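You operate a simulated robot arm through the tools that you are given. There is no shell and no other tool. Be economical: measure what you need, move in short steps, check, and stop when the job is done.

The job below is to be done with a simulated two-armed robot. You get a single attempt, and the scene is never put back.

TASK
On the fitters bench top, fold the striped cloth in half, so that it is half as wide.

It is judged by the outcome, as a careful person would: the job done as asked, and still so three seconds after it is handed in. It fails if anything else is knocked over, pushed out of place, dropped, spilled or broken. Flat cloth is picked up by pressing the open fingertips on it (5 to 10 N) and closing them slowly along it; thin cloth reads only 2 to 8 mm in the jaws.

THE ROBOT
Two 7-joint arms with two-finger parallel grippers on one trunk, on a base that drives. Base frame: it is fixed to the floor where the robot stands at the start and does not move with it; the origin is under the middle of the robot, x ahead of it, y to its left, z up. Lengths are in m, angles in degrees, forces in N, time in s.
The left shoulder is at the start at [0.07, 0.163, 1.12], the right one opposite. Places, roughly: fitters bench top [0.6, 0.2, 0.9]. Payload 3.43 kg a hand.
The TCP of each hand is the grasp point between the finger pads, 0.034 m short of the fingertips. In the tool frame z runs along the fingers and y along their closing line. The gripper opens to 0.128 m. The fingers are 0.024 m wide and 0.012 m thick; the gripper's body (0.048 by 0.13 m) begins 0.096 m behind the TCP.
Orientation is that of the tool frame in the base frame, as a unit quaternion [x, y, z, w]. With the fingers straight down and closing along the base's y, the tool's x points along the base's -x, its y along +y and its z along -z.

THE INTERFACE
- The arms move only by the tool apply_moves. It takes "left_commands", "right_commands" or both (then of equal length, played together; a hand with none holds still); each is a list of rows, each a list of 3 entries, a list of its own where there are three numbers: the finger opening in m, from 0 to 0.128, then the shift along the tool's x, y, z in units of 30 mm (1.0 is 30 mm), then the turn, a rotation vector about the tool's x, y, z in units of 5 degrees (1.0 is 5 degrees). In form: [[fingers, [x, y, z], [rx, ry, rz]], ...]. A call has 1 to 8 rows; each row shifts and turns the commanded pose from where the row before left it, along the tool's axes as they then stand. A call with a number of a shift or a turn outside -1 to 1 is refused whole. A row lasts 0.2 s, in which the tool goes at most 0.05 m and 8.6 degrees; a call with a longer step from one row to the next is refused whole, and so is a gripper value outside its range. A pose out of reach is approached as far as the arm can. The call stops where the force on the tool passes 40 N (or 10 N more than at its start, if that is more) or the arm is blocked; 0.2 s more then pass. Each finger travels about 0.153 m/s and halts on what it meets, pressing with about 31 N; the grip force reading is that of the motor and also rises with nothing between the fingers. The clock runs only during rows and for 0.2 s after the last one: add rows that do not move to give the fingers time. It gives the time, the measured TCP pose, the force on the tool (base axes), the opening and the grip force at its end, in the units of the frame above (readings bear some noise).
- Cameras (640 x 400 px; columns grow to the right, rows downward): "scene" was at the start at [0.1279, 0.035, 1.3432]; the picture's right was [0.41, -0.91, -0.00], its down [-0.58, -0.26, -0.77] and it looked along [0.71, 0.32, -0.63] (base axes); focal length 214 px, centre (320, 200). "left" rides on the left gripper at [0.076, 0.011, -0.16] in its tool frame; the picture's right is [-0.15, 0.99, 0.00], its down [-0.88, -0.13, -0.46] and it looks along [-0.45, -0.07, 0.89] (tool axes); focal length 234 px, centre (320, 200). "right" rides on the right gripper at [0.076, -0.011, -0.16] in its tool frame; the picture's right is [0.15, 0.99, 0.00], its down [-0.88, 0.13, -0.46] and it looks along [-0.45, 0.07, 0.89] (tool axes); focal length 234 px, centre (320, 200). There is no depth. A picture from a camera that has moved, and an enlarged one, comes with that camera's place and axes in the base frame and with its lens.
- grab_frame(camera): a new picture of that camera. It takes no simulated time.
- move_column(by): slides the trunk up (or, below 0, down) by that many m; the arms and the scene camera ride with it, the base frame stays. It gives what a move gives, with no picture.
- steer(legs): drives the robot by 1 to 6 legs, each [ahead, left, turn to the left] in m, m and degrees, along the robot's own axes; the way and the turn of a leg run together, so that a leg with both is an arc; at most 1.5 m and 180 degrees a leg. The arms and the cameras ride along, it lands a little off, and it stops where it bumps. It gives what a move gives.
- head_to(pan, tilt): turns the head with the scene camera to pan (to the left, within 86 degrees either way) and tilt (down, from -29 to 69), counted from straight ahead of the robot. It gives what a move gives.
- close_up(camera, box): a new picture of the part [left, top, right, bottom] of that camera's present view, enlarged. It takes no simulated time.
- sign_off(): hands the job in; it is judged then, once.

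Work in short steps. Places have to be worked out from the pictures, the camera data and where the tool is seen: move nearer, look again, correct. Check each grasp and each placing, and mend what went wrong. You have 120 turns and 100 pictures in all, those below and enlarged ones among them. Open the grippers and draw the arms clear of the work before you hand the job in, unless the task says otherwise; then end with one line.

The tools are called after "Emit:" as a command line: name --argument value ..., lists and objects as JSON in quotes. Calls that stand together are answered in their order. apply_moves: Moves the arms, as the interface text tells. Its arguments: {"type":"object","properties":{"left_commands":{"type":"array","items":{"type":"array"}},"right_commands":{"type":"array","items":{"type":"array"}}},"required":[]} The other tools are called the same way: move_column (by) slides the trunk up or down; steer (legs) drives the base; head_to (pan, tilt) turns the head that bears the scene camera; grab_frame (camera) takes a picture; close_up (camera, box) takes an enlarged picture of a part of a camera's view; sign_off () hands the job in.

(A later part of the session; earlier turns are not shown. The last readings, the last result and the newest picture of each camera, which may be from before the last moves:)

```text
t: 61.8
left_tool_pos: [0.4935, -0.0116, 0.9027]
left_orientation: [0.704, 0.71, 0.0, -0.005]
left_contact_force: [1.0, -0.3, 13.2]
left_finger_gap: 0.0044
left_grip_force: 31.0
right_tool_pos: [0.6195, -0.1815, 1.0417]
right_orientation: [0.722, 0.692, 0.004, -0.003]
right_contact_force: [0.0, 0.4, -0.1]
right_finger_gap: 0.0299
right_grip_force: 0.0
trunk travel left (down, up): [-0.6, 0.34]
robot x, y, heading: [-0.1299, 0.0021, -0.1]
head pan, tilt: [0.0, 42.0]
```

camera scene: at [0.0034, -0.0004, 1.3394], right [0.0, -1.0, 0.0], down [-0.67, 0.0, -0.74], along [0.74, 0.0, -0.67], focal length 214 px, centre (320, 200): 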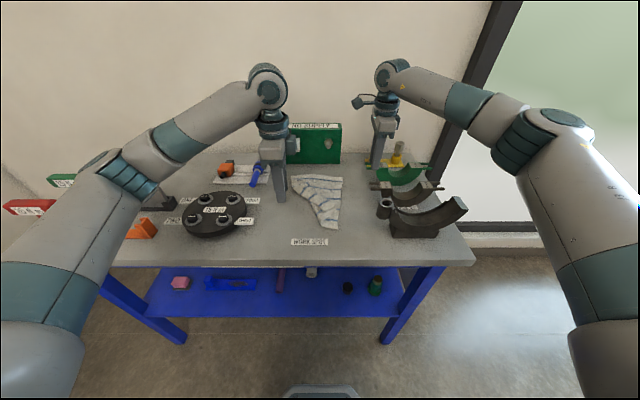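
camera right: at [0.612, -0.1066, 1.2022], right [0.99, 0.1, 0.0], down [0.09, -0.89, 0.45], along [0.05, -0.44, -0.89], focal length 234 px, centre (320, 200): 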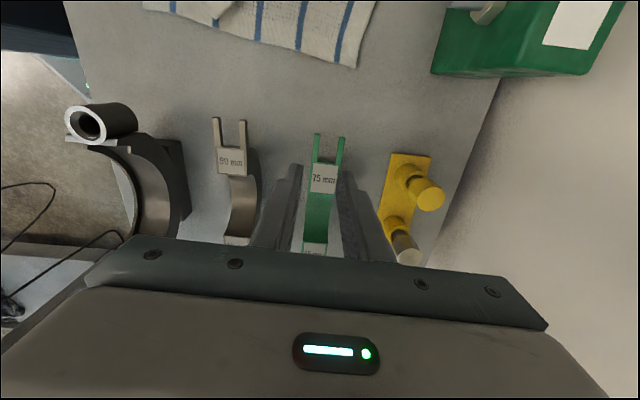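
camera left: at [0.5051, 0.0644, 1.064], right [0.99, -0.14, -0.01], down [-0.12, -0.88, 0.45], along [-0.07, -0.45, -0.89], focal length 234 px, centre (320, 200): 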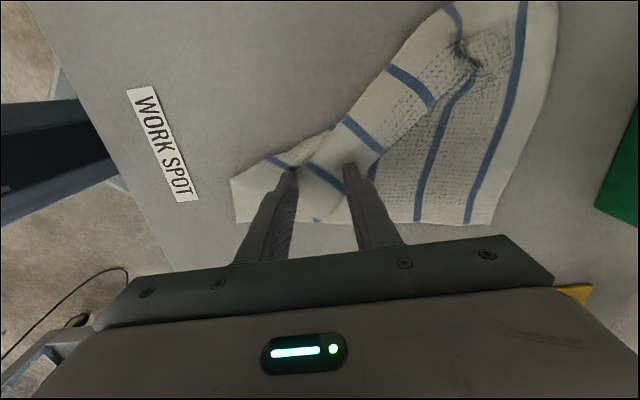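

It is gripped at 4.4 mm. I lift and carry it to the left and slightly toward the robot to open the corner out.

Emit:
apply_moves --left_commands '[[0.0, [0, 0, -0.8], [0, 0, 0]], [0.0, [0.4, 0, -0.8], [0, 0, 0]], [0.0, [0.8, -0.2, -0.4], [0, 0, 0]], [0.0, [0.9, -0.2, 0], [0, 0, 0]], [0.0, [0.9, -0.3, 0.4], [0, 0, 0]], [0.0, [0.7, -0.3, 0.8], [0, 0, 0]], [0.0, [0.2, 0, 0.7], [0, 0, 0]], [0.0, [0, 0, 0], [0, 0, 0]]]'

Emit:
grab_frame --camera "left"

Emit:
close_up --camera "scene" --box '[250, 130, 450, 255]'

```text
t: 63.6
left_tool_pos: [0.4621, 0.1076, 0.9047]
left_orientation: [0.704, 0.71, -0.002, -0.007]
left_contact_force: [0.4, 0.0, 0.4]
left_finger_gap: 0.0043
left_grip_force: 31.1
right_tool_pos: [0.6205, -0.1817, 1.0414]
right_orientation: [0.722, 0.692, 0.004, -0.003]
right_contact_force: [-0.4, -0.5, -0.7]
right_finger_gap: 0.0301
right_grip_force: 0.1
trunk travel left (down, up): [-0.6, 0.34]
robot x, y, heading: [-0.129, -0.0007, -0.1]
head pan, tilt: [0.0, 42.0]
```

```text
40 pictures are left
camera left: at [0.4745, 0.1825, 1.066], right [0.99, -0.14, -0.01], down [-0.12, -0.88, 0.45], along [-0.07, -0.45, -0.89], focal length 234 px, centre (320, 200)
```

left: 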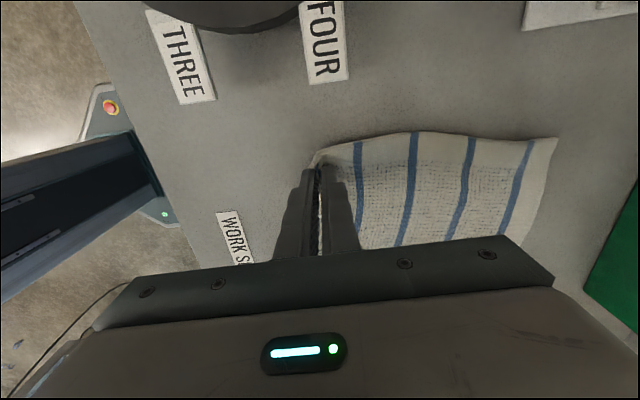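

```text
3.20 times, centred on (350, 192) of scene
camera zoom: at [0.0037, 0.0002, 1.3393], right [0.0, -1.0, 0.0], down [-0.67, 0.0, -0.74], along [0.74, 0.0, -0.67], focal length 686 px, centre (224, 224)
```

zoom: 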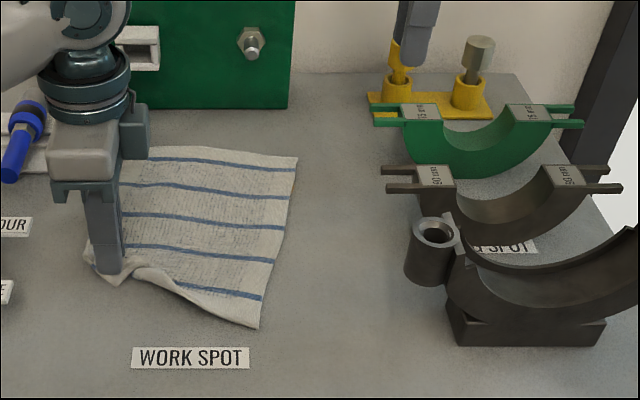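

The cloth is flat again and the left hand holds the near part of its edge cleanly. I bring the right hand over to the far part, edge y≈.12 at x≈.61, keeping it low to stay in reach.

Emit:
apply_moves --right_commands '[[0.036, [1, -0.1, 0], [0, 0, 0]], [0.036, [1, -0.1, 0], [0, 0, 0]], [0.036, [1, -0.1, 0.1], [0, 0, 0]], [0.036, [1, -0.1, 0.6], [0, 0, 0]], [0.036, [1, -0.1, 0.8], [0, 0, 0]], [0.036, [1, -0.1, 0.8], [0, 0, 0]], [0.036, [1, -0.1, 0.7], [0, 0, 0]], [0.036, [1, -0.1, 0.3], [0, 0, 0]]]'

Emit:
apply_moves --right_commands '[[0.036, [0.8, -0.05, 0], [0, 0, 0]], [0.036, [0.7, 0, 0], [0, 0, 0]], [0.036, [0.1, 0, 0], [0, 0, 0]]]'

Emit:
grab_frame --camera "right"

```text
t: 65.4
left_tool_pos: [0.4616, 0.1064, 0.905]
left_orientation: [0.704, 0.71, -0.001, -0.005]
left_contact_force: [0.5, 0.0, 0.1]
left_finger_gap: 0.0046
left_grip_force: 31.1
right_tool_pos: [0.6058, 0.0644, 0.9453]
right_orientation: [0.722, 0.692, 0.005, -0.004]
right_contact_force: [0.7, 0.8, 0.6]
right_finger_gap: 0.0361
right_grip_force: 0.1
trunk travel left (down, up): [-0.6, 0.34]
robot x, y, heading: [-0.1289, 0.0002, -0.0]
head pan, tilt: [0.0, 42.0]
```

```text
t: 66.2
left_tool_pos: [0.4637, 0.1065, 0.9051]
left_orientation: [0.704, 0.71, -0.001, -0.006]
left_contact_force: [-0.7, 0.0, 0.4]
left_finger_gap: 0.0044
left_grip_force: 31.5
right_tool_pos: [0.608, 0.1115, 0.9452]
right_orientation: [0.721, 0.692, 0.004, -0.004]
right_contact_force: [0.0, 1.3, -1.1]
right_finger_gap: 0.036
right_grip_force: 0.0
trunk travel left (down, up): [-0.6, 0.34]
robot x, y, heading: [-0.1336, -0.0002, 0.2]
head pan, tilt: [0.0, 42.0]
```

```text
38 pictures are left
camera right: at [0.599, 0.1845, 1.1057], right [0.99, 0.1, 0.0], down [0.09, -0.89, 0.45], along [0.05, -0.44, -0.9], focal length 234 px, centre (320, 200)
```

right: 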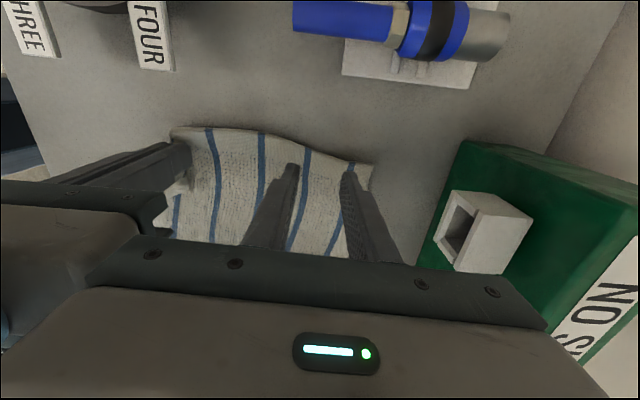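

The edge sits at y≈.123 and the fingers are almost flush with it. I go 5 mm further out and press down.

Emit:
apply_moves --right_commands '[[0.036, [0.17, 0, 0.6], [0, 0, 0]], [0.036, [0, 0, 0.6], [0, 0, 0]], [0.036, [0, 0, 0.2], [0, 0, 0]], [0.036, [0, 0, 0.1], [0, 0, 0]], [0.036, [0, 0, 0.1], [0, 0, 0]], [0.036, [0, 0, 0], [0, 0, 0]]]'

```text
t: 67.6
left_tool_pos: [0.4625, 0.1065, 0.9055]
left_orientation: [0.704, 0.71, -0.001, -0.006]
left_contact_force: [0.6, 0.2, 1.8]
left_finger_gap: 0.0044
left_grip_force: 30.7
right_tool_pos: [0.6079, 0.1152, 0.8979]
right_orientation: [0.721, 0.693, 0.004, -0.004]
right_contact_force: [0.2, 0.0, 2.7]
right_finger_gap: 0.0361
right_grip_force: 0.1
trunk travel left (down, up): [-0.6, 0.34]
robot x, y, heading: [-0.1263, -0.0006, 0.0]
head pan, tilt: [0.0, 42.0]
```

Contact has begun at 2.7 N. I press to about 10 N and close slowly.

Emit:
apply_moves --right_commands '[[0.036, [0, 0, 0.1], [0, 0, 0]], [0.036, [0, 0, 0], [0, 0, 0]], [0.033, [0, 0, 0], [0, 0, 0]], [0.03, [0, 0, 0], [0, 0, 0]], [0.027, [0, 0, 0], [0, 0, 0]], [0.024, [0, 0, 0], [0, 0, 0]], [0.021, [0, 0, 0], [0, 0, 0]], [0.018, [0, 0, 0], [0, 0, 0]]]'

Emit:
apply_moves --right_commands '[[0.016, [0, 0, 0], [0, 0, 0]], [0.014, [0, 0, 0], [0, 0, 0]], [0.012, [0, 0, 0], [0, 0, 0]], [0.01, [0, 0, 0], [0, 0, 0]], [0.007, [0, 0, 0], [0, 0, 0]], [0.004, [0, 0, 0], [0, 0, 0]], [0.0, [0, 0, 0], [0, 0, 0]], [0.0, [0, 0, 0], [0, 0, 0]]]'

Emit:
grab_frame --camera "right"

```text
t: 69.4
left_tool_pos: [0.4608, 0.1062, 0.9067]
left_orientation: [0.704, 0.711, 0.0, -0.005]
left_contact_force: [6.7, -1.3, -0.8]
left_finger_gap: 0.0044
left_grip_force: 31.3
right_tool_pos: [0.605, 0.1156, 0.8969]
right_orientation: [0.722, 0.692, 0.006, -0.003]
right_contact_force: [-4.6, 1.5, 21.4]
right_finger_gap: 0.0206
right_grip_force: 2.4
trunk travel left (down, up): [-0.6, 0.34]
robot x, y, heading: [-0.1307, 0.0, -0.0]
head pan, tilt: [0.0, 42.0]
```

```text
t: 71.2
left_tool_pos: [0.4615, 0.1077, 0.9074]
left_orientation: [0.704, 0.71, 0.001, -0.004]
left_contact_force: [18.0, -2.6, -1.8]
left_finger_gap: 0.005
left_grip_force: 31.0
right_tool_pos: [0.6044, 0.1159, 0.8966]
right_orientation: [0.722, 0.692, 0.005, -0.004]
right_contact_force: [-23.4, 3.0, 24.1]
right_finger_gap: 0.009
right_grip_force: 30.8
trunk travel left (down, up): [-0.6, 0.34]
robot x, y, heading: [-0.1313, -0.0016, -0.0]
head pan, tilt: [0.0, 42.0]
```

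```text
37 pictures are left
camera right: at [0.5963, 0.1895, 1.0573], right [0.99, 0.11, 0.0], down [0.09, -0.89, 0.45], along [0.05, -0.44, -0.9], focal length 234 px, centre (320, 200)
```

right: 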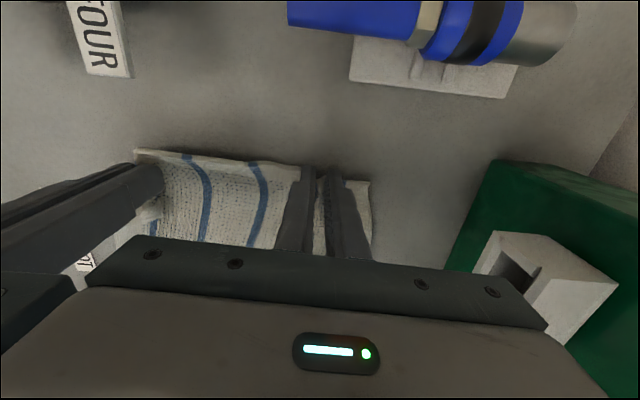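

Both hands hold with some tension between them. The near-left corner is still pulled in compared with the right edge, so I ease the tension and draw the left hand ~3 cm outward to square the cloth.

Emit:
apply_moves --left_commands '[[0.0, [0, 0.15, -0.1], [0, 0, 0]], [0.0, [0.3, 0, 0], [0, 0, 0]], [0.0, [0.3, 0, 0], [0, 0, 0]], [0.0, [0.3, 0, 0], [0, 0, 0]], [0.0, [0.1, 0, 0], [0, 0, 0]], [0.0, [0, 0, 0], [0, 0, 0]]]' --right_commands '[[0.0, [0, 0, -0.1], [0, 0, 0]], [0.0, [0, 0, 0], [0, 0, 0]], [0.0, [0, 0, 0], [0, 0, 0]], [0.0, [0, 0, 0], [0, 0, 0]], [0.0, [0, 0, 0], [0, 0, 0]], [0.0, [0, 0, 0], [0, 0, 0]]]'

Emit:
close_up --camera "scene" --box '[250, 130, 410, 250]'

```text
t: 72.6
left_tool_pos: [0.4665, 0.1367, 0.9093]
left_orientation: [0.704, 0.71, 0.001, -0.005]
left_contact_force: [30.0, -11.2, -3.4]
left_finger_gap: 0.0057
left_grip_force: 30.8
right_tool_pos: [0.6053, 0.1161, 0.8991]
right_orientation: [0.722, 0.692, 0.004, -0.005]
right_contact_force: [-27.7, 7.9, 17.1]
right_finger_gap: 0.0058
right_grip_force: 31.4
trunk travel left (down, up): [-0.6, 0.34]
robot x, y, heading: [-0.1315, 0.0029, 0.1]
head pan, tilt: [0.0, 42.0]
```

```text
3.33 times, centred on (330, 190) of scene
camera zoom: at [0.0025, -0.0003, 1.3395], right [0.0, -1.0, 0.0], down [-0.67, 0.0, -0.74], along [0.74, 0.0, -0.67], focal length 715 px, centre (287, 233)
```

zoom: 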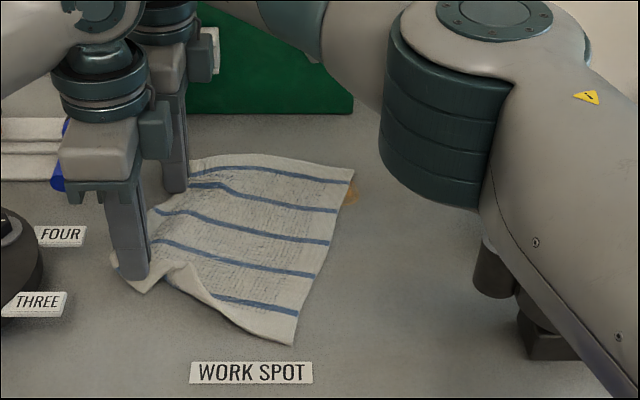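

The cloth is now only mildly skewed, with its right edge from (.387,−.006) to (.633,−.073). I carry both hands across in a sync arc perpendicular to that edge, first half now.

Emit:
apply_moves --left_commands '[[0.0, [-0.14, -0.04, -1], [0, 0, 0]], [0.0, [-0.57, -0.16, -0.83], [0, 0, 0]], [0.0, [-0.8, -0.23, -0.43], [0, 0, 0]], [0.0, [-0.85, -0.24, -0.13], [0, 0, 0]], [0.0, [-0.85, -0.24, 0.27], [0, 0, 0]], [0.0, [0, 0, 0], [0, 0, 0]]]' --right_commands '[[0.0, [-0.16, -0.03, -1], [0, 0, 0]], [0.0, [-0.63, -0.12, -0.83], [0, 0, 0]], [0.0, [-0.89, -0.18, -0.43], [0, 0, 0]], [0.0, [-0.94, -0.19, -0.13], [0, 0, 0]], [0.0, [-0.94, -0.19, 0.27], [0, 0, 0]], [0.0, [0, 0, 0], [0, 0, 0]]]'

Emit:
close_up --camera "scene" --box '[250, 130, 410, 250]'

Emit:
grab_frame --camera "right"

```text
t: 74.0
left_tool_pos: [0.4415, 0.0434, 0.9713]
left_orientation: [0.704, 0.711, 0.0, -0.004]
left_contact_force: [33.3, -15.5, -2.9]
left_finger_gap: 0.0065
left_grip_force: 31.0
right_tool_pos: [0.5802, 0.0128, 0.9617]
right_orientation: [0.721, 0.693, 0.004, -0.007]
right_contact_force: [-33.0, 15.6, 3.7]
right_finger_gap: 0.0064
right_grip_force: 30.8
trunk travel left (down, up): [-0.6, 0.34]
robot x, y, heading: [-0.1274, 0.0006, -0.2]
head pan, tilt: [0.0, 42.0]
```

```text
3.33 times, centred on (330, 190) of scene
camera zoom: at [0.0037, 0.002, 1.3393], right [0.0, -1.0, 0.0], down [-0.67, 0.0, -0.74], along [0.74, 0.0, -0.67], focal length 715 px, centre (287, 233)
```

zoom: 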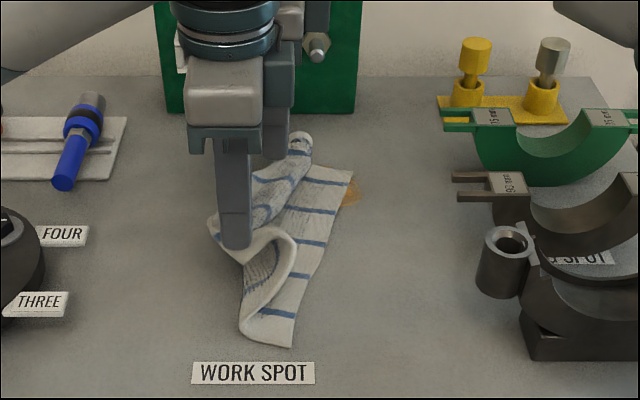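

```text
34 pictures are left
camera right: at [0.5721, 0.086, 1.1206], right [0.99, 0.11, 0.0], down [0.1, -0.89, 0.44], along [0.04, -0.44, -0.9], focal length 234 px, centre (320, 200)
```

right: 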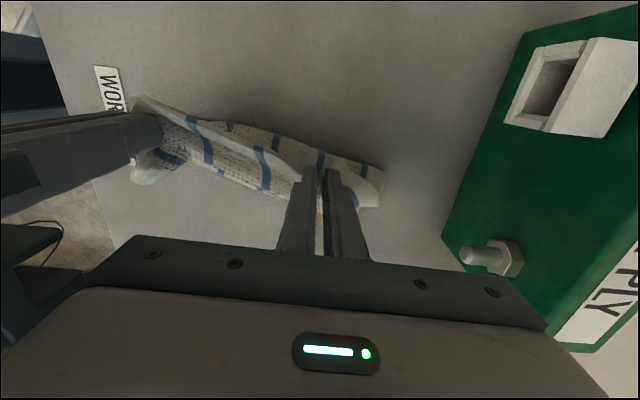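

The fold is forming well, though tension between the hands is 33 N. I ease that by a few mm while completing the descent.

Emit:
apply_moves --left_commands '[[0.0, [-0.8, -0.13, 0.6], [0, 0, 0]], [0.0, [-0.47, -0.1, 0.73], [0, 0, 0]], [0.0, [-0.24, -0.03, 0.6], [0, 0, 0]], [0.0, [0, 0, 0], [0, 0, 0]]]' --right_commands '[[0.0, [-0.89, -0.18, 0.6], [0, 0, 0]], [0.0, [-0.52, -0.1, 0.73], [0, 0, 0]], [0.0, [-0.26, -0.05, 0.4], [0, 0, 0]], [0.0, [0, 0, 0], [0, 0, 0]]]'

Emit:
close_up --camera "scene" --box '[250, 130, 410, 250]'

Emit:
grab_frame --camera "left"

Emit:
grab_frame --camera "right"

```text
t: 75.0
left_tool_pos: [0.4337, -0.0044, 0.9127]
left_orientation: [0.703, 0.711, 0.001, -0.004]
left_contact_force: [30.8, -15.3, -0.1]
left_finger_gap: 0.0062
left_grip_force: 30.8
right_tool_pos: [0.5691, -0.0393, 0.908]
right_orientation: [0.722, 0.692, 0.004, -0.007]
right_contact_force: [-30.5, 15.9, 3.3]
right_finger_gap: 0.0059
right_grip_force: 31.1
trunk travel left (down, up): [-0.6, 0.34]
robot x, y, heading: [-0.1299, 0.0007, -0.1]
head pan, tilt: [0.0, 42.0]
```

```text
3.33 times, centred on (330, 190) of scene
camera zoom: at [0.0034, 0.0007, 1.3394], right [0.0, -1.0, 0.0], down [-0.67, 0.0, -0.74], along [0.74, 0.0, -0.67], focal length 715 px, centre (287, 233)
```

zoom: 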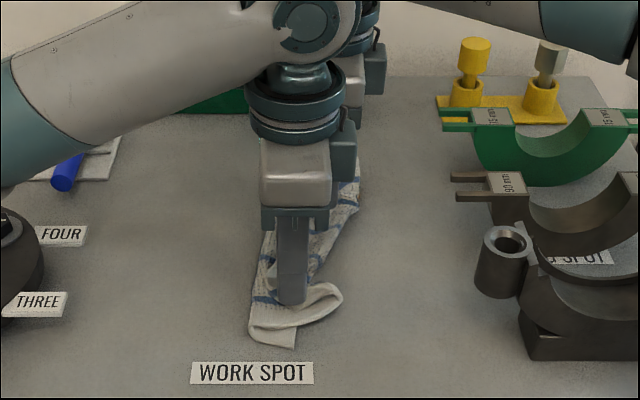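

```text
32 pictures are left
camera left: at [0.4447, 0.0718, 1.074], right [0.99, -0.14, -0.01], down [-0.12, -0.88, 0.45], along [-0.07, -0.45, -0.89], focal length 234 px, centre (320, 200)
```

left: 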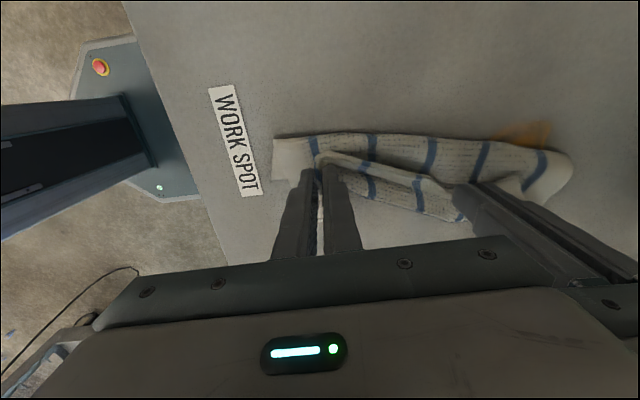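

```text
31 pictures are left
camera right: at [0.5614, 0.0347, 1.0672], right [0.99, 0.11, 0.0], down [0.1, -0.89, 0.44], along [0.04, -0.44, -0.9], focal length 234 px, centre (320, 200)
```

right: 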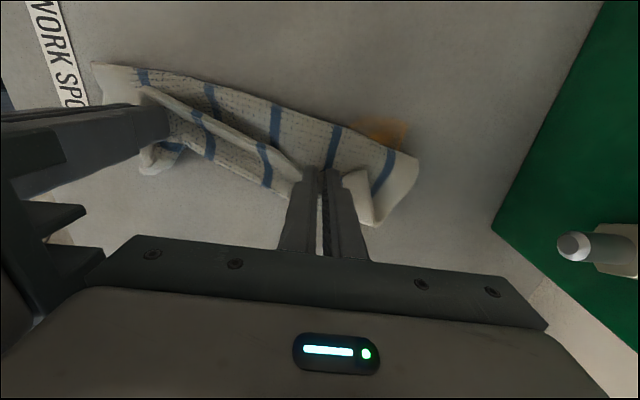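

The upper half now lies over, with the rim standing between the fingers. I lower slightly, open just a little, and slide both hands outward (−y) so the pads pull the rim flat outward, then rise.

Emit:
apply_moves --left_commands '[[0.0, [-0.1, 0, 0.2], [0, 0, 0]], [0.014, [-0.1, 0, 0], [0, 0, 0]], [0.014, [-0.4, 0, 0], [0, 0, 0]], [0.016, [-0.6, 0, 0], [0, 0, 0]], [0.016, [-0.6, 0, 0], [0, 0, 0]], [0.016, [-0.3, 0, -0.3], [0, 0, 0]], [0.02, [0, 0, -1], [0, 0, 0]], [0.02, [0, 0, -1], [0, 0, 0]]]' --right_commands '[[0.0, [-0.1, 0, 0.1], [0, 0, 0]], [0.014, [-0.1, 0, 0], [0, 0, 0]], [0.014, [-0.4, 0, 0], [0, 0, 0]], [0.016, [-0.6, 0, 0], [0, 0, 0]], [0.016, [-0.6, 0, 0], [0, 0, 0]], [0.016, [-0.3, 0, -0.3], [0, 0, 0]], [0.02, [0, 0, -1], [0, 0, 0]], [0.02, [0, 0, -1], [0, 0, 0]]]'

Emit:
grab_frame --camera "left"

Emit:
grab_frame --camera "right"

```text
t: 76.8
left_tool_pos: [0.4331, -0.0704, 0.9774]
left_orientation: [0.704, 0.71, -0.002, -0.007]
left_contact_force: [-0.3, -0.3, 0.4]
left_finger_gap: 0.0201
left_grip_force: 0.1
right_tool_pos: [0.5675, -0.1032, 0.9721]
right_orientation: [0.722, 0.692, 0.004, -0.004]
right_contact_force: [0.3, 0.2, 0.1]
right_finger_gap: 0.0201
right_grip_force: 0.1
trunk travel left (down, up): [-0.6, 0.34]
robot x, y, heading: [-0.1319, 0.0027, -0.2]
head pan, tilt: [0.0, 42.0]
```

```text
30 pictures are left
camera left: at [0.4443, 0.0055, 1.138], right [0.99, -0.14, -0.01], down [-0.12, -0.88, 0.45], along [-0.07, -0.44, -0.89], focal length 234 px, centre (320, 200)
```

left: 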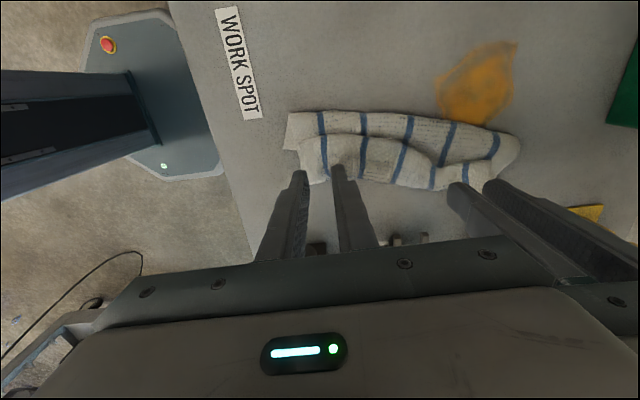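

```text
29 pictures are left
camera right: at [0.5599, -0.0287, 1.1319], right [0.99, 0.1, 0.0], down [0.09, -0.89, 0.45], along [0.05, -0.44, -0.9], focal length 234 px, centre (320, 200)
```

right: 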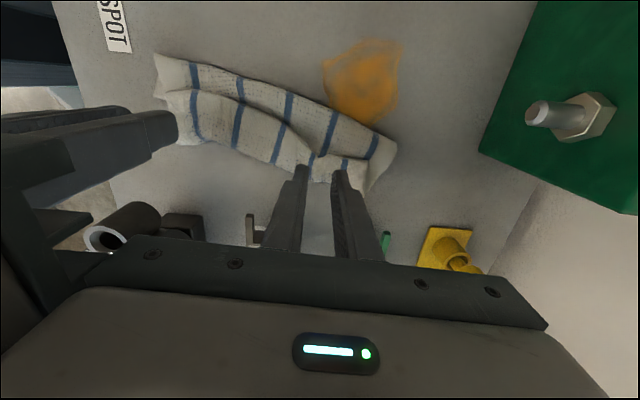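

I raise both hands away and take a closer look at the cloth.

Emit:
apply_moves --left_commands '[[0.02, [0.9, 0, -0.9], [0, 0, 0]], [0.02, [0.9, 0, -0.9], [0, 0, 0]], [0.02, [0.9, 0, 0], [0, 0, 0]], [0.02, [0.9, 0, 0], [0, 0, 0]], [0.02, [0.9, 0, 0], [0, 0, 0]]]' --right_commands '[[0.02, [0, 0, -1], [0, 0, 0]], [0.02, [0, 0, -1], [0, 0, 0]], [0.02, [0, 0, -0.5], [0, 0, 0]], [0.02, [0, 0, 0], [0, 0, 0]], [0.02, [0, 0, 0], [0, 0, 0]]]'

Emit:
close_up --camera "scene" --box '[290, 150, 380, 240]'

Emit:
close_up --camera "right" --box '[120, 20, 440, 220]'

```text
t: 78.0
left_tool_pos: [0.4306, 0.0662, 1.0305]
left_orientation: [0.704, 0.71, 0.0, -0.005]
left_contact_force: [0.0, -0.3, -0.2]
left_finger_gap: 0.0199
left_grip_force: 0.0
right_tool_pos: [0.5677, -0.1053, 1.0481]
right_orientation: [0.722, 0.692, 0.005, -0.003]
right_contact_force: [-0.7, 0.1, -1.1]
right_finger_gap: 0.0198
right_grip_force: 0.0
trunk travel left (down, up): [-0.6, 0.34]
robot x, y, heading: [-0.128, 0.0034, -0.1]
head pan, tilt: [0.0, 42.0]
```

```text
4.44 times, centred on (335, 195) of scene
camera zoom: at [0.0039, 0.0012, 1.3393], right [0.0, -1.0, 0.0], down [-0.67, 0.0, -0.74], along [0.74, 0.0, -0.67], focal length 953 px, centre (253, 222)
```

zoom: 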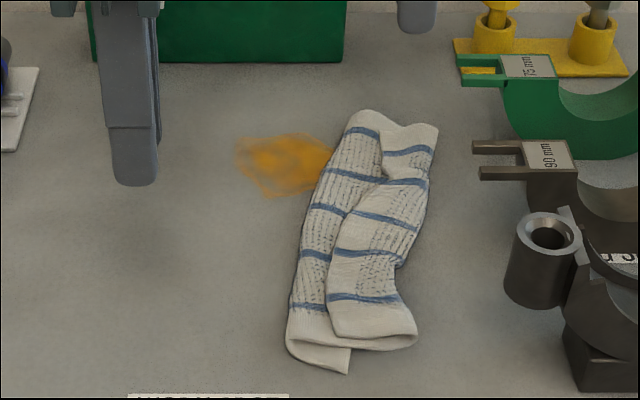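

```text
2.00 times, centred on (280, 120) of right
camera zoom: at [0.5588, -0.0309, 1.2074], right [0.99, 0.1, 0.0], down [0.09, -0.89, 0.45], along [0.05, -0.44, -0.89], focal length 468 px, centre (400, 360)
```

zoom: 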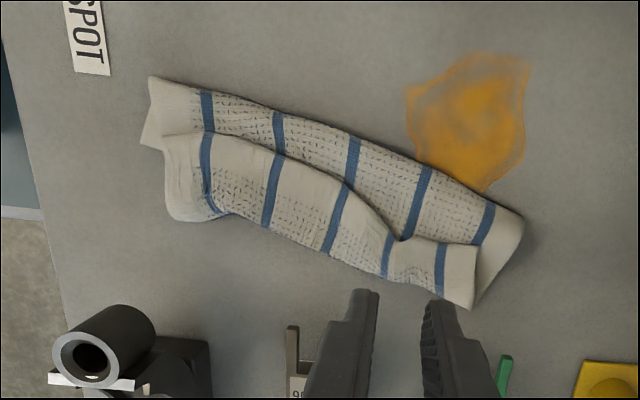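

The rim folded back again, because a hand that never turns over always leaves it that way. New plan: the left hand lifts the rim so the half stands upright. The right hand, turned back to close along y, then grips the standing rim cleanly from above. First I move the right aside and turn it back.

Emit:
apply_moves --right_commands '[[0.05, [-1, 0.3, 0], [0, 0, 0]], [0.05, [-1, 0.3, 0], [0, 0, 0]], [0.05, [-1, 0.3, 0], [0, 0, 0]], [0.05, [0, 0, 0], [0, 0, -1]], [0.05, [0, 0, 0], [0, 0, -1]], [0.05, [0, 0, 0], [0, 0, -1]], [0.05, [0, 0, 0], [0, 0, -1]], [0.05, [0, 0, 0], [0, 0, -1]]]'

Emit:
apply_moves --right_commands '[[0.05, [0, 0, 0], [0, 0, -1]], [0.05, [0, 0, 0], [0, 0, -1]], [0.05, [0, 0, 0], [0, 0, -1]], [0.05, [0, 0, 0], [0, 0, -1]], [0.05, [0, 0, 0], [0, 0, -1]], [0.05, [0, 0, 0], [0, 0, -1]], [0.05, [0, 0, 0], [0, 0, -1]], [0.05, [0, 0, 0], [0, 0, -1]]]'

Emit:
apply_moves --left_commands '[[0.036, [-0.9, 0.4, 0], [0, 0, 0]], [0.036, [-0.9, 0.4, 0], [0, 0, 0]], [0.036, [-0.9, 0.4, 0.6], [0, 0, 0]], [0.036, [-0.9, 0.4, 0.9], [0, 0, 0]], [0.036, [-0.74, 0.4, 0.9], [0, 0, 0]], [0.036, [0, 0, 0.7], [0, 0, 0]], [0.036, [0, 0, 0], [0, 0, 0]]]' --right_commands '[[0.05, [0, 0, 0], [0, 0, -1]], [0.05, [0, 0, 0], [0, 0, -1]], [0.05, [0, 0, 0], [0, 0, -1]], [0.05, [0, 0, 0], [0, 0, -1]], [0.05, [0, 0, 0], [0, 0, -1]], [0.05, [0, 0, 0], [0, 0, -0.5]], [0.05, [0, 0, 0], [0, 0, 0]]]'

Emit:
grab_frame --camera "left"

```text
t: 79.8
left_tool_pos: [0.4316, 0.0645, 1.0311]
left_orientation: [0.704, 0.71, -0.001, -0.006]
left_contact_force: [-0.1, 0.6, -0.5]
left_finger_gap: 0.0201
left_grip_force: 0.1
right_tool_pos: [0.5896, -0.197, 1.0463]
right_orientation: [0.554, 0.833, 0.005, -0.002]
right_contact_force: [-1.0, -0.3, -0.8]
right_finger_gap: 0.0498
right_grip_force: 0.0
trunk travel left (down, up): [-0.6, 0.34]
robot x, y, heading: [-0.1298, 0.0034, -0.1]
head pan, tilt: [0.0, 42.0]
```

```text
t: 81.6
left_tool_pos: [0.4319, 0.0656, 1.032]
left_orientation: [0.704, 0.71, -0.002, -0.006]
left_contact_force: [0.2, 0.3, -0.2]
left_finger_gap: 0.0199
left_grip_force: 0.1
right_tool_pos: [0.5912, -0.1962, 1.0466]
right_orientation: [0.236, 0.972, 0.005, -0.001]
right_contact_force: [-0.4, 0.0, -0.4]
right_finger_gap: 0.0497
right_grip_force: 0.0
trunk travel left (down, up): [-0.6, 0.34]
robot x, y, heading: [-0.1277, -0.0002, 0.0]
head pan, tilt: [0.0, 42.0]
```

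```text
t: 83.2
left_tool_pos: [0.4925, -0.0633, 0.937]
left_orientation: [0.704, 0.711, -0.001, -0.005]
left_contact_force: [0.3, -0.5, -0.3]
left_finger_gap: 0.0361
left_grip_force: 0.1
right_tool_pos: [0.5909, -0.1974, 1.047]
right_orientation: [-0.001, 1.0, 0.007, 0.0]
right_contact_force: [0.2, 0.6, 0.3]
right_finger_gap: 0.0497
right_grip_force: 0.2
trunk travel left (down, up): [-0.6, 0.34]
robot x, y, heading: [-0.1295, 0.0, 0.0]
head pan, tilt: [0.0, 42.0]
```

```text
26 pictures are left
camera left: at [0.5046, 0.0125, 1.0976], right [0.99, -0.14, -0.01], down [-0.12, -0.88, 0.45], along [-0.07, -0.45, -0.89], focal length 234 px, centre (320, 200)
```

left: 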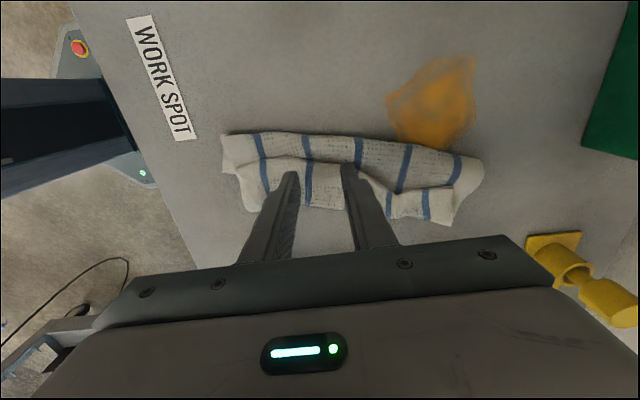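

The rim is at y≈−.062 under the fingers. I shift 5 mm onto the strip and press down.

Emit:
apply_moves --left_commands '[[0.036, [-0.18, 0, 0.5], [0, 0, 0]], [0.036, [0, 0, 0.4], [0, 0, 0]], [0.036, [0, 0, 0.1], [0, 0, 0]], [0.036, [0, 0, 0.1], [0, 0, 0]], [0.036, [0, 0, 0.05], [0, 0, 0]], [0.036, [0, 0, 0], [0, 0, 0]]]'

```text
t: 84.6
left_tool_pos: [0.4914, -0.0687, 0.9023]
left_orientation: [0.704, 0.71, 0.0, -0.004]
left_contact_force: [4.1, 1.3, 11.3]
left_finger_gap: 0.0358
left_grip_force: 0.1
right_tool_pos: [0.5893, -0.1971, 1.0472]
right_orientation: [-0.001, 1.0, 0.005, 0.0]
right_contact_force: [-0.9, 0.6, 1.3]
right_finger_gap: 0.0501
right_grip_force: 0.0
trunk travel left (down, up): [-0.6, 0.34]
robot x, y, heading: [-0.1305, -0.0003, 0.0]
head pan, tilt: [0.0, 42.0]
```

The press is 11 N. I close slowly.

Emit:
apply_moves --left_commands '[[0.034, [0, 0, 0], [0, 0, 0]], [0.032, [0, 0, 0], [0, 0, 0]], [0.029, [0, 0, 0], [0, 0, 0]], [0.026, [0, 0, 0], [0, 0, 0]], [0.023, [0, 0, 0], [0, 0, 0]], [0.02, [0, 0, 0], [0, 0, 0]], [0.018, [0, 0, 0], [0, 0, 0]], [0.016, [0, 0, 0], [0, 0, 0]]]'

Emit:
apply_moves --left_commands '[[0.014, [0, 0, 0], [0, 0, 0]], [0.012, [0, 0, 0], [0, 0, 0]], [0.01, [0, 0, 0], [0, 0, 0]], [0.008, [0, 0, 0], [0, 0, 0]], [0.006, [0, 0, 0], [0, 0, 0]], [0.003, [0, 0, 0], [0, 0, 0]], [0.0, [0, 0, 0], [0, 0, 0]], [0.0, [0, 0, 0], [0, 0, 0]]]'

```text
t: 86.4
left_tool_pos: [0.4933, -0.0681, 0.9038]
left_orientation: [0.703, 0.711, -0.001, -0.006]
left_contact_force: [0.6, 0.0, 14.4]
left_finger_gap: 0.016
left_grip_force: 0.1
right_tool_pos: [0.5874, -0.1963, 1.0476]
right_orientation: [-0.001, 1.0, 0.005, 0.001]
right_contact_force: [-0.2, -0.5, -0.2]
right_finger_gap: 0.05
right_grip_force: 0.1
trunk travel left (down, up): [-0.6, 0.34]
robot x, y, heading: [-0.1285, -0.0002, -0.0]
head pan, tilt: [0.0, 42.0]
```

```text
t: 88.2
left_tool_pos: [0.4915, -0.0679, 0.9037]
left_orientation: [0.703, 0.711, -0.001, -0.005]
left_contact_force: [-1.7, 1.1, 15.9]
left_finger_gap: 0.0085
left_grip_force: 31.2
right_tool_pos: [0.5878, -0.1958, 1.0473]
right_orientation: [0.0, 1.0, 0.005, 0.001]
right_contact_force: [0.5, -0.4, 0.2]
right_finger_gap: 0.0499
right_grip_force: 0.2
trunk travel left (down, up): [-0.6, 0.34]
robot x, y, heading: [-0.1311, 0.0011, -0.2]
head pan, tilt: [0.0, 42.0]
```

It reads 8.5 mm, so it may have caught the layer below too. I lift with a slight leftward move and look.

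Emit:
apply_moves --left_commands '[[0.0, [0.2, 0, -0.7], [0, 0, 0]], [0.0, [0.5, 0, -0.7], [0, 0, 0]], [0.0, [0.7, 0, -0.6], [0, 0, 0]], [0.0, [0.7, 0, -0.4], [0, 0, 0]], [0.0, [0, 0, 0], [0, 0, 0]]]'

Emit:
close_up --camera "scene" --box '[270, 140, 390, 240]'

Emit:
grab_frame --camera "right"

```text
t: 89.4
left_tool_pos: [0.4939, -0.0053, 0.9736]
left_orientation: [0.704, 0.71, -0.001, -0.006]
left_contact_force: [-0.1, -0.7, 0.6]
left_finger_gap: 0.008
left_grip_force: 31.3
right_tool_pos: [0.5899, -0.1968, 1.0468]
right_orientation: [-0.001, 1.0, 0.006, -0.001]
right_contact_force: [0.4, -0.3, 0.5]
right_finger_gap: 0.0503
right_grip_force: 0.0
trunk travel left (down, up): [-0.6, 0.34]
robot x, y, heading: [-0.1302, -0.0025, 0.1]
head pan, tilt: [0.0, 42.0]
```

```text
4.00 times, centred on (330, 190) of scene
camera zoom: at [0.0042, -0.0004, 1.3392], right [0.0, -1.0, 0.0], down [-0.67, 0.0, -0.74], along [0.74, 0.0, -0.67], focal length 858 px, centre (280, 240)
```

zoom: 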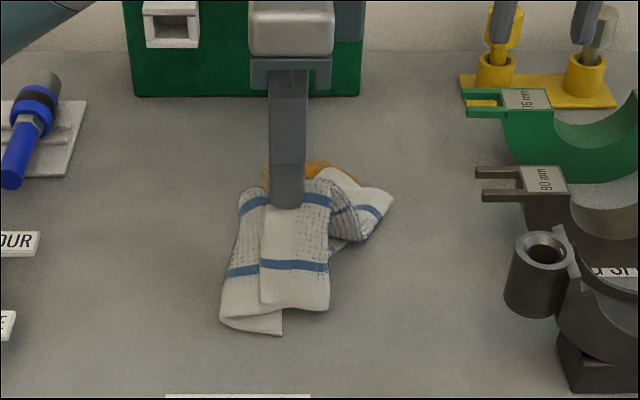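

```text
24 pictures are left
camera right: at [0.5142, -0.2103, 1.2056], right [-0.15, 0.99, 0.01], down [0.88, 0.13, 0.46], along [0.45, 0.08, -0.89], focal length 234 px, centre (320, 200)
```

right: 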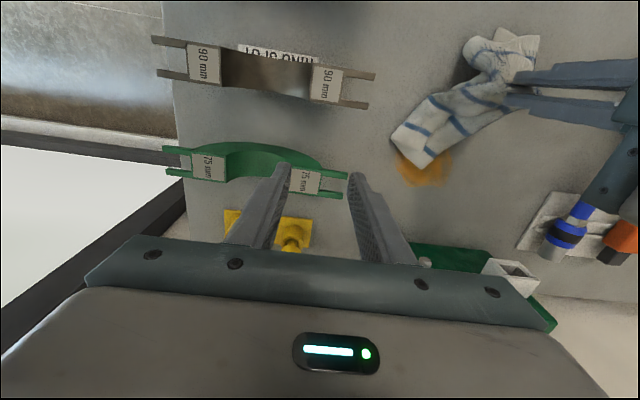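

It picked up the whole stack. I set it back down and release, then look again.

Emit:
apply_moves --left_commands '[[0.0, [0, 0, 0.8], [0, 0, 0]], [0.0, [-0.2, 0, 0.8], [0, 0, 0]], [0.0, [-0.3, 0, 0.5], [0, 0, 0]], [0.0, [0, 0, 0.15], [0, 0, 0]], [0.036, [0, 0, 0], [0, 0, 0]], [0.036, [0, 0, -0.8], [0, 0, 0]], [0.036, [0, 0, -1], [0, 0, 0]], [0.036, [0.6, 0, -1], [0, 0, 0]]]'

Emit:
apply_moves --left_commands '[[0.036, [0.9, 0, 0], [0, 0, 0]], [0.036, [0.9, 0, 0], [0, 0, 0]], [0.036, [0.9, 0, 0], [0, 0, 0]]]'

Emit:
close_up --camera "scene" --box '[270, 140, 390, 240]'

Emit:
close_up --camera "left" --box '[200, 100, 520, 300]'

```text
t: 91.2
left_tool_pos: [0.4943, -0.0003, 0.9909]
left_orientation: [0.703, 0.711, -0.001, -0.007]
left_contact_force: [-0.3, -0.3, -0.2]
left_finger_gap: 0.0361
left_grip_force: 0.1
right_tool_pos: [0.5902, -0.1955, 1.046]
right_orientation: [-0.001, 1.0, 0.005, 0.001]
right_contact_force: [-0.1, 0.0, 0.5]
right_finger_gap: 0.0501
right_grip_force: 0.1
trunk travel left (down, up): [-0.6, 0.34]
robot x, y, heading: [-0.1326, 0.0029, 0.1]
head pan, tilt: [0.0, 42.0]
```

```text
t: 92.0
left_tool_pos: [0.4917, 0.0787, 0.9915]
left_orientation: [0.704, 0.71, -0.002, -0.005]
left_contact_force: [-1.1, -0.3, -0.2]
left_finger_gap: 0.036
left_grip_force: 0.0
right_tool_pos: [0.5898, -0.1967, 1.0469]
right_orientation: [-0.001, 1.0, 0.005, 0.0]
right_contact_force: [-0.7, 0.2, 0.4]
right_finger_gap: 0.0501
right_grip_force: 0.0
trunk travel left (down, up): [-0.6, 0.34]
robot x, y, heading: [-0.1329, -0.0003, 0.2]
head pan, tilt: [0.0, 42.0]
```

```text
4.00 times, centred on (330, 190) of scene
camera zoom: at [0.0039, 0.0012, 1.3393], right [0.0, -1.0, 0.0], down [-0.67, 0.0, -0.74], along [0.74, 0.0, -0.67], focal length 858 px, centre (280, 240)
```

zoom: 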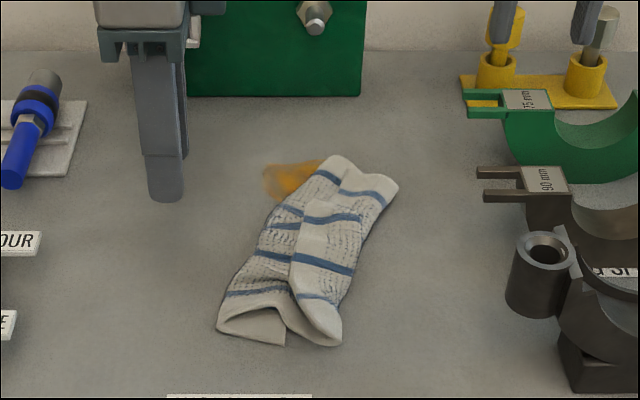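

```text
2.00 times, centred on (360, 200) of left
camera zoom: at [0.5042, 0.1551, 1.1524], right [0.99, -0.14, -0.01], down [-0.12, -0.88, 0.45], along [-0.07, -0.45, -0.89], focal length 468 px, centre (240, 200)
```

zoom: 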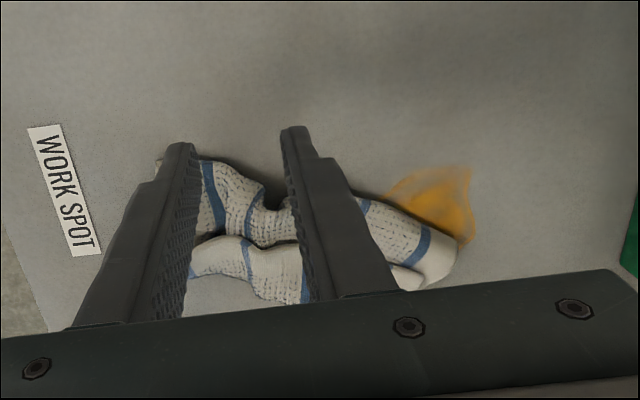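

Better idea: unfold it flat, then pinch it along its middle line and lift, so both halves hang together, and lay it on its side. The folded crease is then what I hold. First I unfold: the left hand pinches the middle of the top strip at (.50,−.035).

Emit:
apply_moves --left_commands '[[0.032, [-0.95, 0.07, 0], [0, 0, 0]], [0.032, [-0.95, 0.07, 0], [0, 0, 0]], [0.032, [-0.95, 0.07, 0.4], [0, 0, 0]], [0.032, [-0.94, 0.07, 0.7], [0, 0, 0]], [0.032, [0, 0, 0.8], [0, 0, 0]], [0.032, [0, 0, 0.7], [0, 0, 0]], [0.032, [0, 0, 0.1], [0, 0, 0]], [0.032, [0, 0, 0.05], [0, 0, 0]]]'

```text
t: 93.8
left_tool_pos: [0.5013, -0.0348, 0.9101]
left_orientation: [0.704, 0.71, -0.001, -0.005]
left_contact_force: [0.7, -1.1, 5.6]
left_finger_gap: 0.0327
left_grip_force: 0.5
right_tool_pos: [0.5897, -0.1969, 1.0471]
right_orientation: [-0.001, 1.0, 0.006, 0.001]
right_contact_force: [0.3, -0.3, -0.2]
right_finger_gap: 0.0501
right_grip_force: 0.0
trunk travel left (down, up): [-0.6, 0.34]
robot x, y, heading: [-0.1318, -0.0016, -0.1]
head pan, tilt: [0.0, 42.0]
```

Contact is 5.6 N on a puffy stack. I press slightly and close slowly.

Emit:
apply_moves --left_commands '[[0.03, [0, 0, 0.07], [0, 0, 0]], [0.027, [0, 0, 0], [0, 0, 0]], [0.024, [0, 0, 0], [0, 0, 0]], [0.021, [0, 0, 0], [0, 0, 0]], [0.018, [0, 0, 0], [0, 0, 0]], [0.016, [0, 0, 0], [0, 0, 0]], [0.014, [0, 0, 0], [0, 0, 0]], [0.012, [0, 0, 0], [0, 0, 0]]]'

Emit:
apply_moves --left_commands '[[0.01, [0, 0, 0], [0, 0, 0]], [0.008, [0, 0, 0], [0, 0, 0]], [0.006, [0, 0, 0], [0, 0, 0]], [0.004, [0, 0, 0], [0, 0, 0]], [0.002, [0, 0, 0], [0, 0, 0]], [0.0, [0, 0, 0], [0, 0, 0]], [0.0, [0, 0, 0], [0, 0, 0]]]'

```text
t: 95.6
left_tool_pos: [0.5012, -0.0345, 0.9062]
left_orientation: [0.704, 0.71, -0.001, -0.005]
left_contact_force: [-0.2, -0.2, 4.7]
left_finger_gap: 0.0126
left_grip_force: 0.4
right_tool_pos: [0.5887, -0.1957, 1.0476]
right_orientation: [-0.001, 1.0, 0.005, 0.001]
right_contact_force: [0.1, 0.8, -0.4]
right_finger_gap: 0.0501
right_grip_force: 0.1
trunk travel left (down, up): [-0.6, 0.34]
robot x, y, heading: [-0.1267, -0.0005, 0.2]
head pan, tilt: [0.0, 42.0]
```

```text
t: 97.2
left_tool_pos: [0.5, -0.0344, 0.9067]
left_orientation: [0.704, 0.711, 0.0, -0.005]
left_contact_force: [-1.7, 0.1, 6.3]
left_finger_gap: 0.0044
left_grip_force: 31.0
right_tool_pos: [0.589, -0.1968, 1.0476]
right_orientation: [0.0, 1.0, 0.005, 0.002]
right_contact_force: [-0.2, 0.5, -0.7]
right_finger_gap: 0.0498
right_grip_force: 0.0
trunk travel left (down, up): [-0.6, 0.34]
robot x, y, heading: [-0.1323, -0.0, -0.2]
head pan, tilt: [0.0, 42.0]
```

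It holds a single ridge at 4.4 mm. I carry it over to the left to unfold.

Emit:
apply_moves --left_commands '[[0.0, [0, 0, -0.9], [0, 0, 0]], [0.0, [0.4, 0, -0.9], [0, 0, 0]], [0.0, [0.9, 0.15, -0.6], [0, 0, 0]], [0.0, [1, 0.2, -0.1], [0, 0, 0]], [0.0, [1, 0.2, 0.4], [0, 0, 0]], [0.0, [1, 0.2, 0.8], [0, 0, 0]], [0.0, [0.8, 0.2, 1], [0, 0, 0]], [0.0, [0.1, 0, 0.3], [0, 0, 0]]]'

Emit:
close_up --camera "scene" --box '[250, 130, 410, 250]'

```text
t: 99.0
left_tool_pos: [0.5284, 0.1202, 0.9102]
left_orientation: [0.704, 0.71, 0.0, -0.005]
left_contact_force: [-0.4, 1.6, 8.6]
left_finger_gap: 0.0035
left_grip_force: 30.9
right_tool_pos: [0.5891, -0.1968, 1.0482]
right_orientation: [-0.001, 1.0, 0.006, 0.0]
right_contact_force: [-0.5, -0.8, -0.1]
right_finger_gap: 0.05
right_grip_force: 0.0
trunk travel left (down, up): [-0.6, 0.34]
robot x, y, heading: [-0.1337, -0.0013, 0.1]
head pan, tilt: [0.0, 42.0]
```

```text
3.33 times, centred on (330, 190) of scene
camera zoom: at [0.0022, -0.0003, 1.3397], right [0.0, -1.0, 0.0], down [-0.67, 0.0, -0.74], along [0.74, 0.0, -0.67], focal length 715 px, centre (287, 233)
```

zoom: 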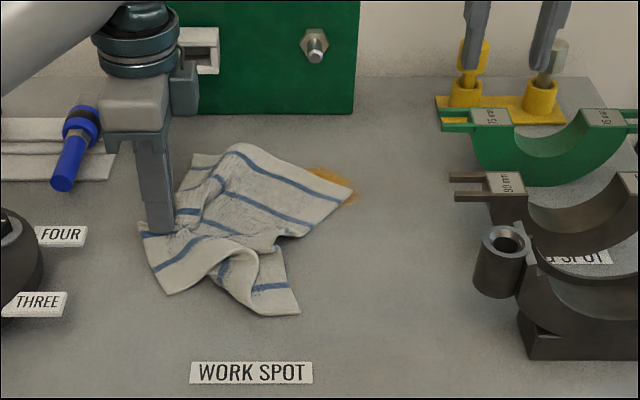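

It is mostly opened. I release so the cloth can spring flat, lift the hand aside and look.

Emit:
apply_moves --left_commands '[[0.03, [0, 0, 0], [0, 0, 0]], [0.036, [0, 0, -0.5], [0, 0, 0]], [0.036, [0, 0, -1], [0, 0, 0]], [0.036, [0, 0, -1], [0, 0, 0]], [0.036, [0.8, -0.8, -0.5], [0, 0, 0]], [0.036, [0.8, -0.8, 0], [0, 0, 0]]]'

Emit:
close_up --camera "scene" --box '[250, 130, 410, 250]'

```text
t: 100.4
left_tool_pos: [0.4783, 0.168, 0.9991]
left_orientation: [0.704, 0.711, -0.001, -0.005]
left_contact_force: [-0.3, -0.7, -0.3]
left_finger_gap: 0.0358
left_grip_force: 0.1
right_tool_pos: [0.5877, -0.1957, 1.0481]
right_orientation: [-0.001, 1.0, 0.006, 0.002]
right_contact_force: [-1.2, -0.5, 0.2]
right_finger_gap: 0.05
right_grip_force: 0.0
trunk travel left (down, up): [-0.6, 0.34]
robot x, y, heading: [-0.1283, -0.0027, 0.1]
head pan, tilt: [0.0, 42.0]
```

```text
3.33 times, centred on (330, 190) of scene
camera zoom: at [0.0033, 0.0013, 1.3394], right [0.0, -1.0, 0.0], down [-0.67, 0.0, -0.74], along [0.74, 0.0, -0.67], focal length 715 px, centre (287, 233)
```

zoom: 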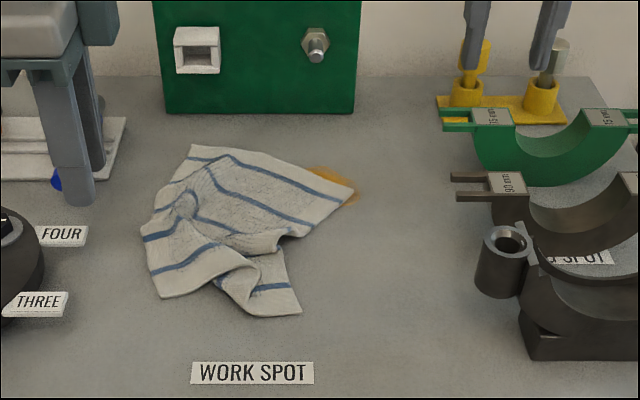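

The cloth is open, but its near-right corner is bunched in: it sits at (.425,−.010) and should be near (.36,−.07). I bring the right hand over that corner to pinch it and pull it out straight.

Emit:
apply_moves --right_commands '[[0.028, [0.6, 0.84, 0], [0, 0, 0]], [0.028, [0.6, 0.84, 0], [0, 0, 0]], [0.028, [0.6, 0.84, 0], [0, 0, 0]], [0.028, [0.6, 0.84, 0.2], [0, 0, 0]], [0.028, [0.6, 0.84, 0.6], [0, 0, 0]], [0.028, [0.6, 0.84, 0.9], [0, 0, 0]], [0.028, [0.5, 0.84, 1], [0, 0, 0]], [0.028, [0.5, 0.84, 0.9], [0, 0, 0]]]'

Emit:
apply_moves --right_commands '[[0.028, [0, 0, 0.6], [0, 0, 0]], [0.028, [0, 0, 0.3], [0, 0, 0]], [0.028, [0, 0, 0.1], [0, 0, 0]], [0.028, [0, 0, 0.08], [0, 0, 0]], [0.028, [0, 0, 0], [0, 0, 0]]]'

Emit:
grab_frame --camera "right"

```text
t: 102.2
left_tool_pos: [0.4786, 0.1674, 0.9982]
left_orientation: [0.704, 0.71, -0.001, -0.005]
left_contact_force: [0.4, 0.3, -0.3]
left_finger_gap: 0.0359
left_grip_force: 0.0
right_tool_pos: [0.4531, 0.0075, 0.9394]
right_orientation: [0.0, 1.0, 0.006, 0.0]
right_contact_force: [0.3, -0.3, 0.5]
right_finger_gap: 0.0277
right_grip_force: 0.0
trunk travel left (down, up): [-0.6, 0.34]
robot x, y, heading: [-0.1306, -0.001, -0.0]
head pan, tilt: [0.0, 42.0]
```

```text
t: 103.4
left_tool_pos: [0.4796, 0.1668, 0.9995]
left_orientation: [0.704, 0.71, -0.001, -0.006]
left_contact_force: [-0.4, 0.1, 0.1]
left_finger_gap: 0.0361
left_grip_force: 0.2
right_tool_pos: [0.453, 0.0057, 0.9066]
right_orientation: [-0.001, 1.0, 0.004, 0.001]
right_contact_force: [-0.3, -0.1, 0.3]
right_finger_gap: 0.0279
right_grip_force: 0.0
trunk travel left (down, up): [-0.6, 0.34]
robot x, y, heading: [-0.1316, -0.0014, 0.1]
head pan, tilt: [0.0, 42.0]
```

```text
19 pictures are left
camera right: at [0.377, -0.0072, 1.067], right [-0.15, 0.99, 0.01], down [0.88, 0.13, 0.46], along [0.45, 0.08, -0.89], focal length 234 px, centre (320, 200)
```

right: 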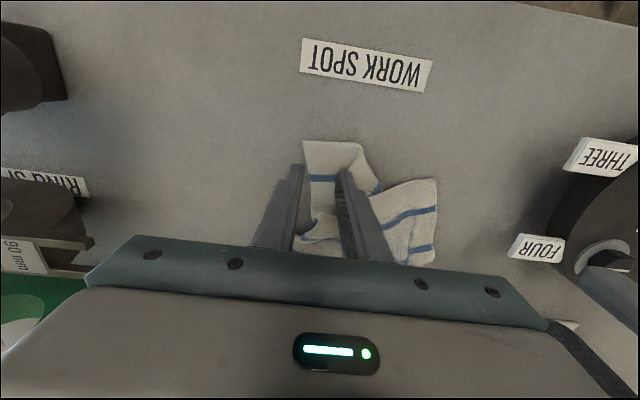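

The corner tongue is right between the fingers. I press and close slowly.

Emit:
apply_moves --right_commands '[[0.028, [0, 0, 0.2], [0, 0, 0]], [0.028, [0, 0, 0.15], [0, 0, 0]], [0.026, [0, 0, 0.03], [0, 0, 0]], [0.024, [0, 0, 0], [0, 0, 0]], [0.022, [0, 0, 0], [0, 0, 0]], [0.02, [0, 0, 0], [0, 0, 0]], [0.018, [0, 0, 0], [0, 0, 0]], [0.016, [0, 0, 0], [0, 0, 0]]]'

Emit:
apply_moves --right_commands '[[0.014, [0, 0, 0], [0, 0, 0]], [0.012, [0, 0, 0], [0, 0, 0]], [0.01, [0, 0, 0], [0, 0, 0]], [0.008, [0, 0, 0], [0, 0, 0]], [0.006, [0, 0, 0], [0, 0, 0]], [0.003, [0, 0, 0], [0, 0, 0]], [0.0, [0, 0, 0], [0, 0, 0]], [0.0, [0, 0, 0], [0, 0, 0]]]'

```text
t: 105.2
left_tool_pos: [0.4764, 0.1655, 1.0008]
left_orientation: [0.704, 0.71, 0.0, -0.006]
left_contact_force: [-0.2, -0.6, 0.6]
left_finger_gap: 0.0357
left_grip_force: 0.1
right_tool_pos: [0.4507, 0.0074, 0.8982]
right_orientation: [0.0, 1.0, 0.007, 0.003]
right_contact_force: [2.3, -1.9, 23.4]
right_finger_gap: 0.0152
right_grip_force: 0.1
trunk travel left (down, up): [-0.6, 0.34]
robot x, y, heading: [-0.1266, -0.0009, 0.1]
head pan, tilt: [0.0, 42.0]
```

```text
t: 107.0
left_tool_pos: [0.4755, 0.1667, 1.0004]
left_orientation: [0.704, 0.71, 0.0, -0.005]
left_contact_force: [-0.6, 0.6, -0.3]
left_finger_gap: 0.0361
left_grip_force: 0.0
right_tool_pos: [0.4501, 0.009, 0.8973]
right_orientation: [-0.001, 1.0, 0.006, 0.002]
right_contact_force: [0.8, 5.8, 26.2]
right_finger_gap: 0.0001
right_grip_force: 31.2
trunk travel left (down, up): [-0.6, 0.34]
robot x, y, heading: [-0.1308, 0.0015, 0.0]
head pan, tilt: [0.0, 42.0]
```

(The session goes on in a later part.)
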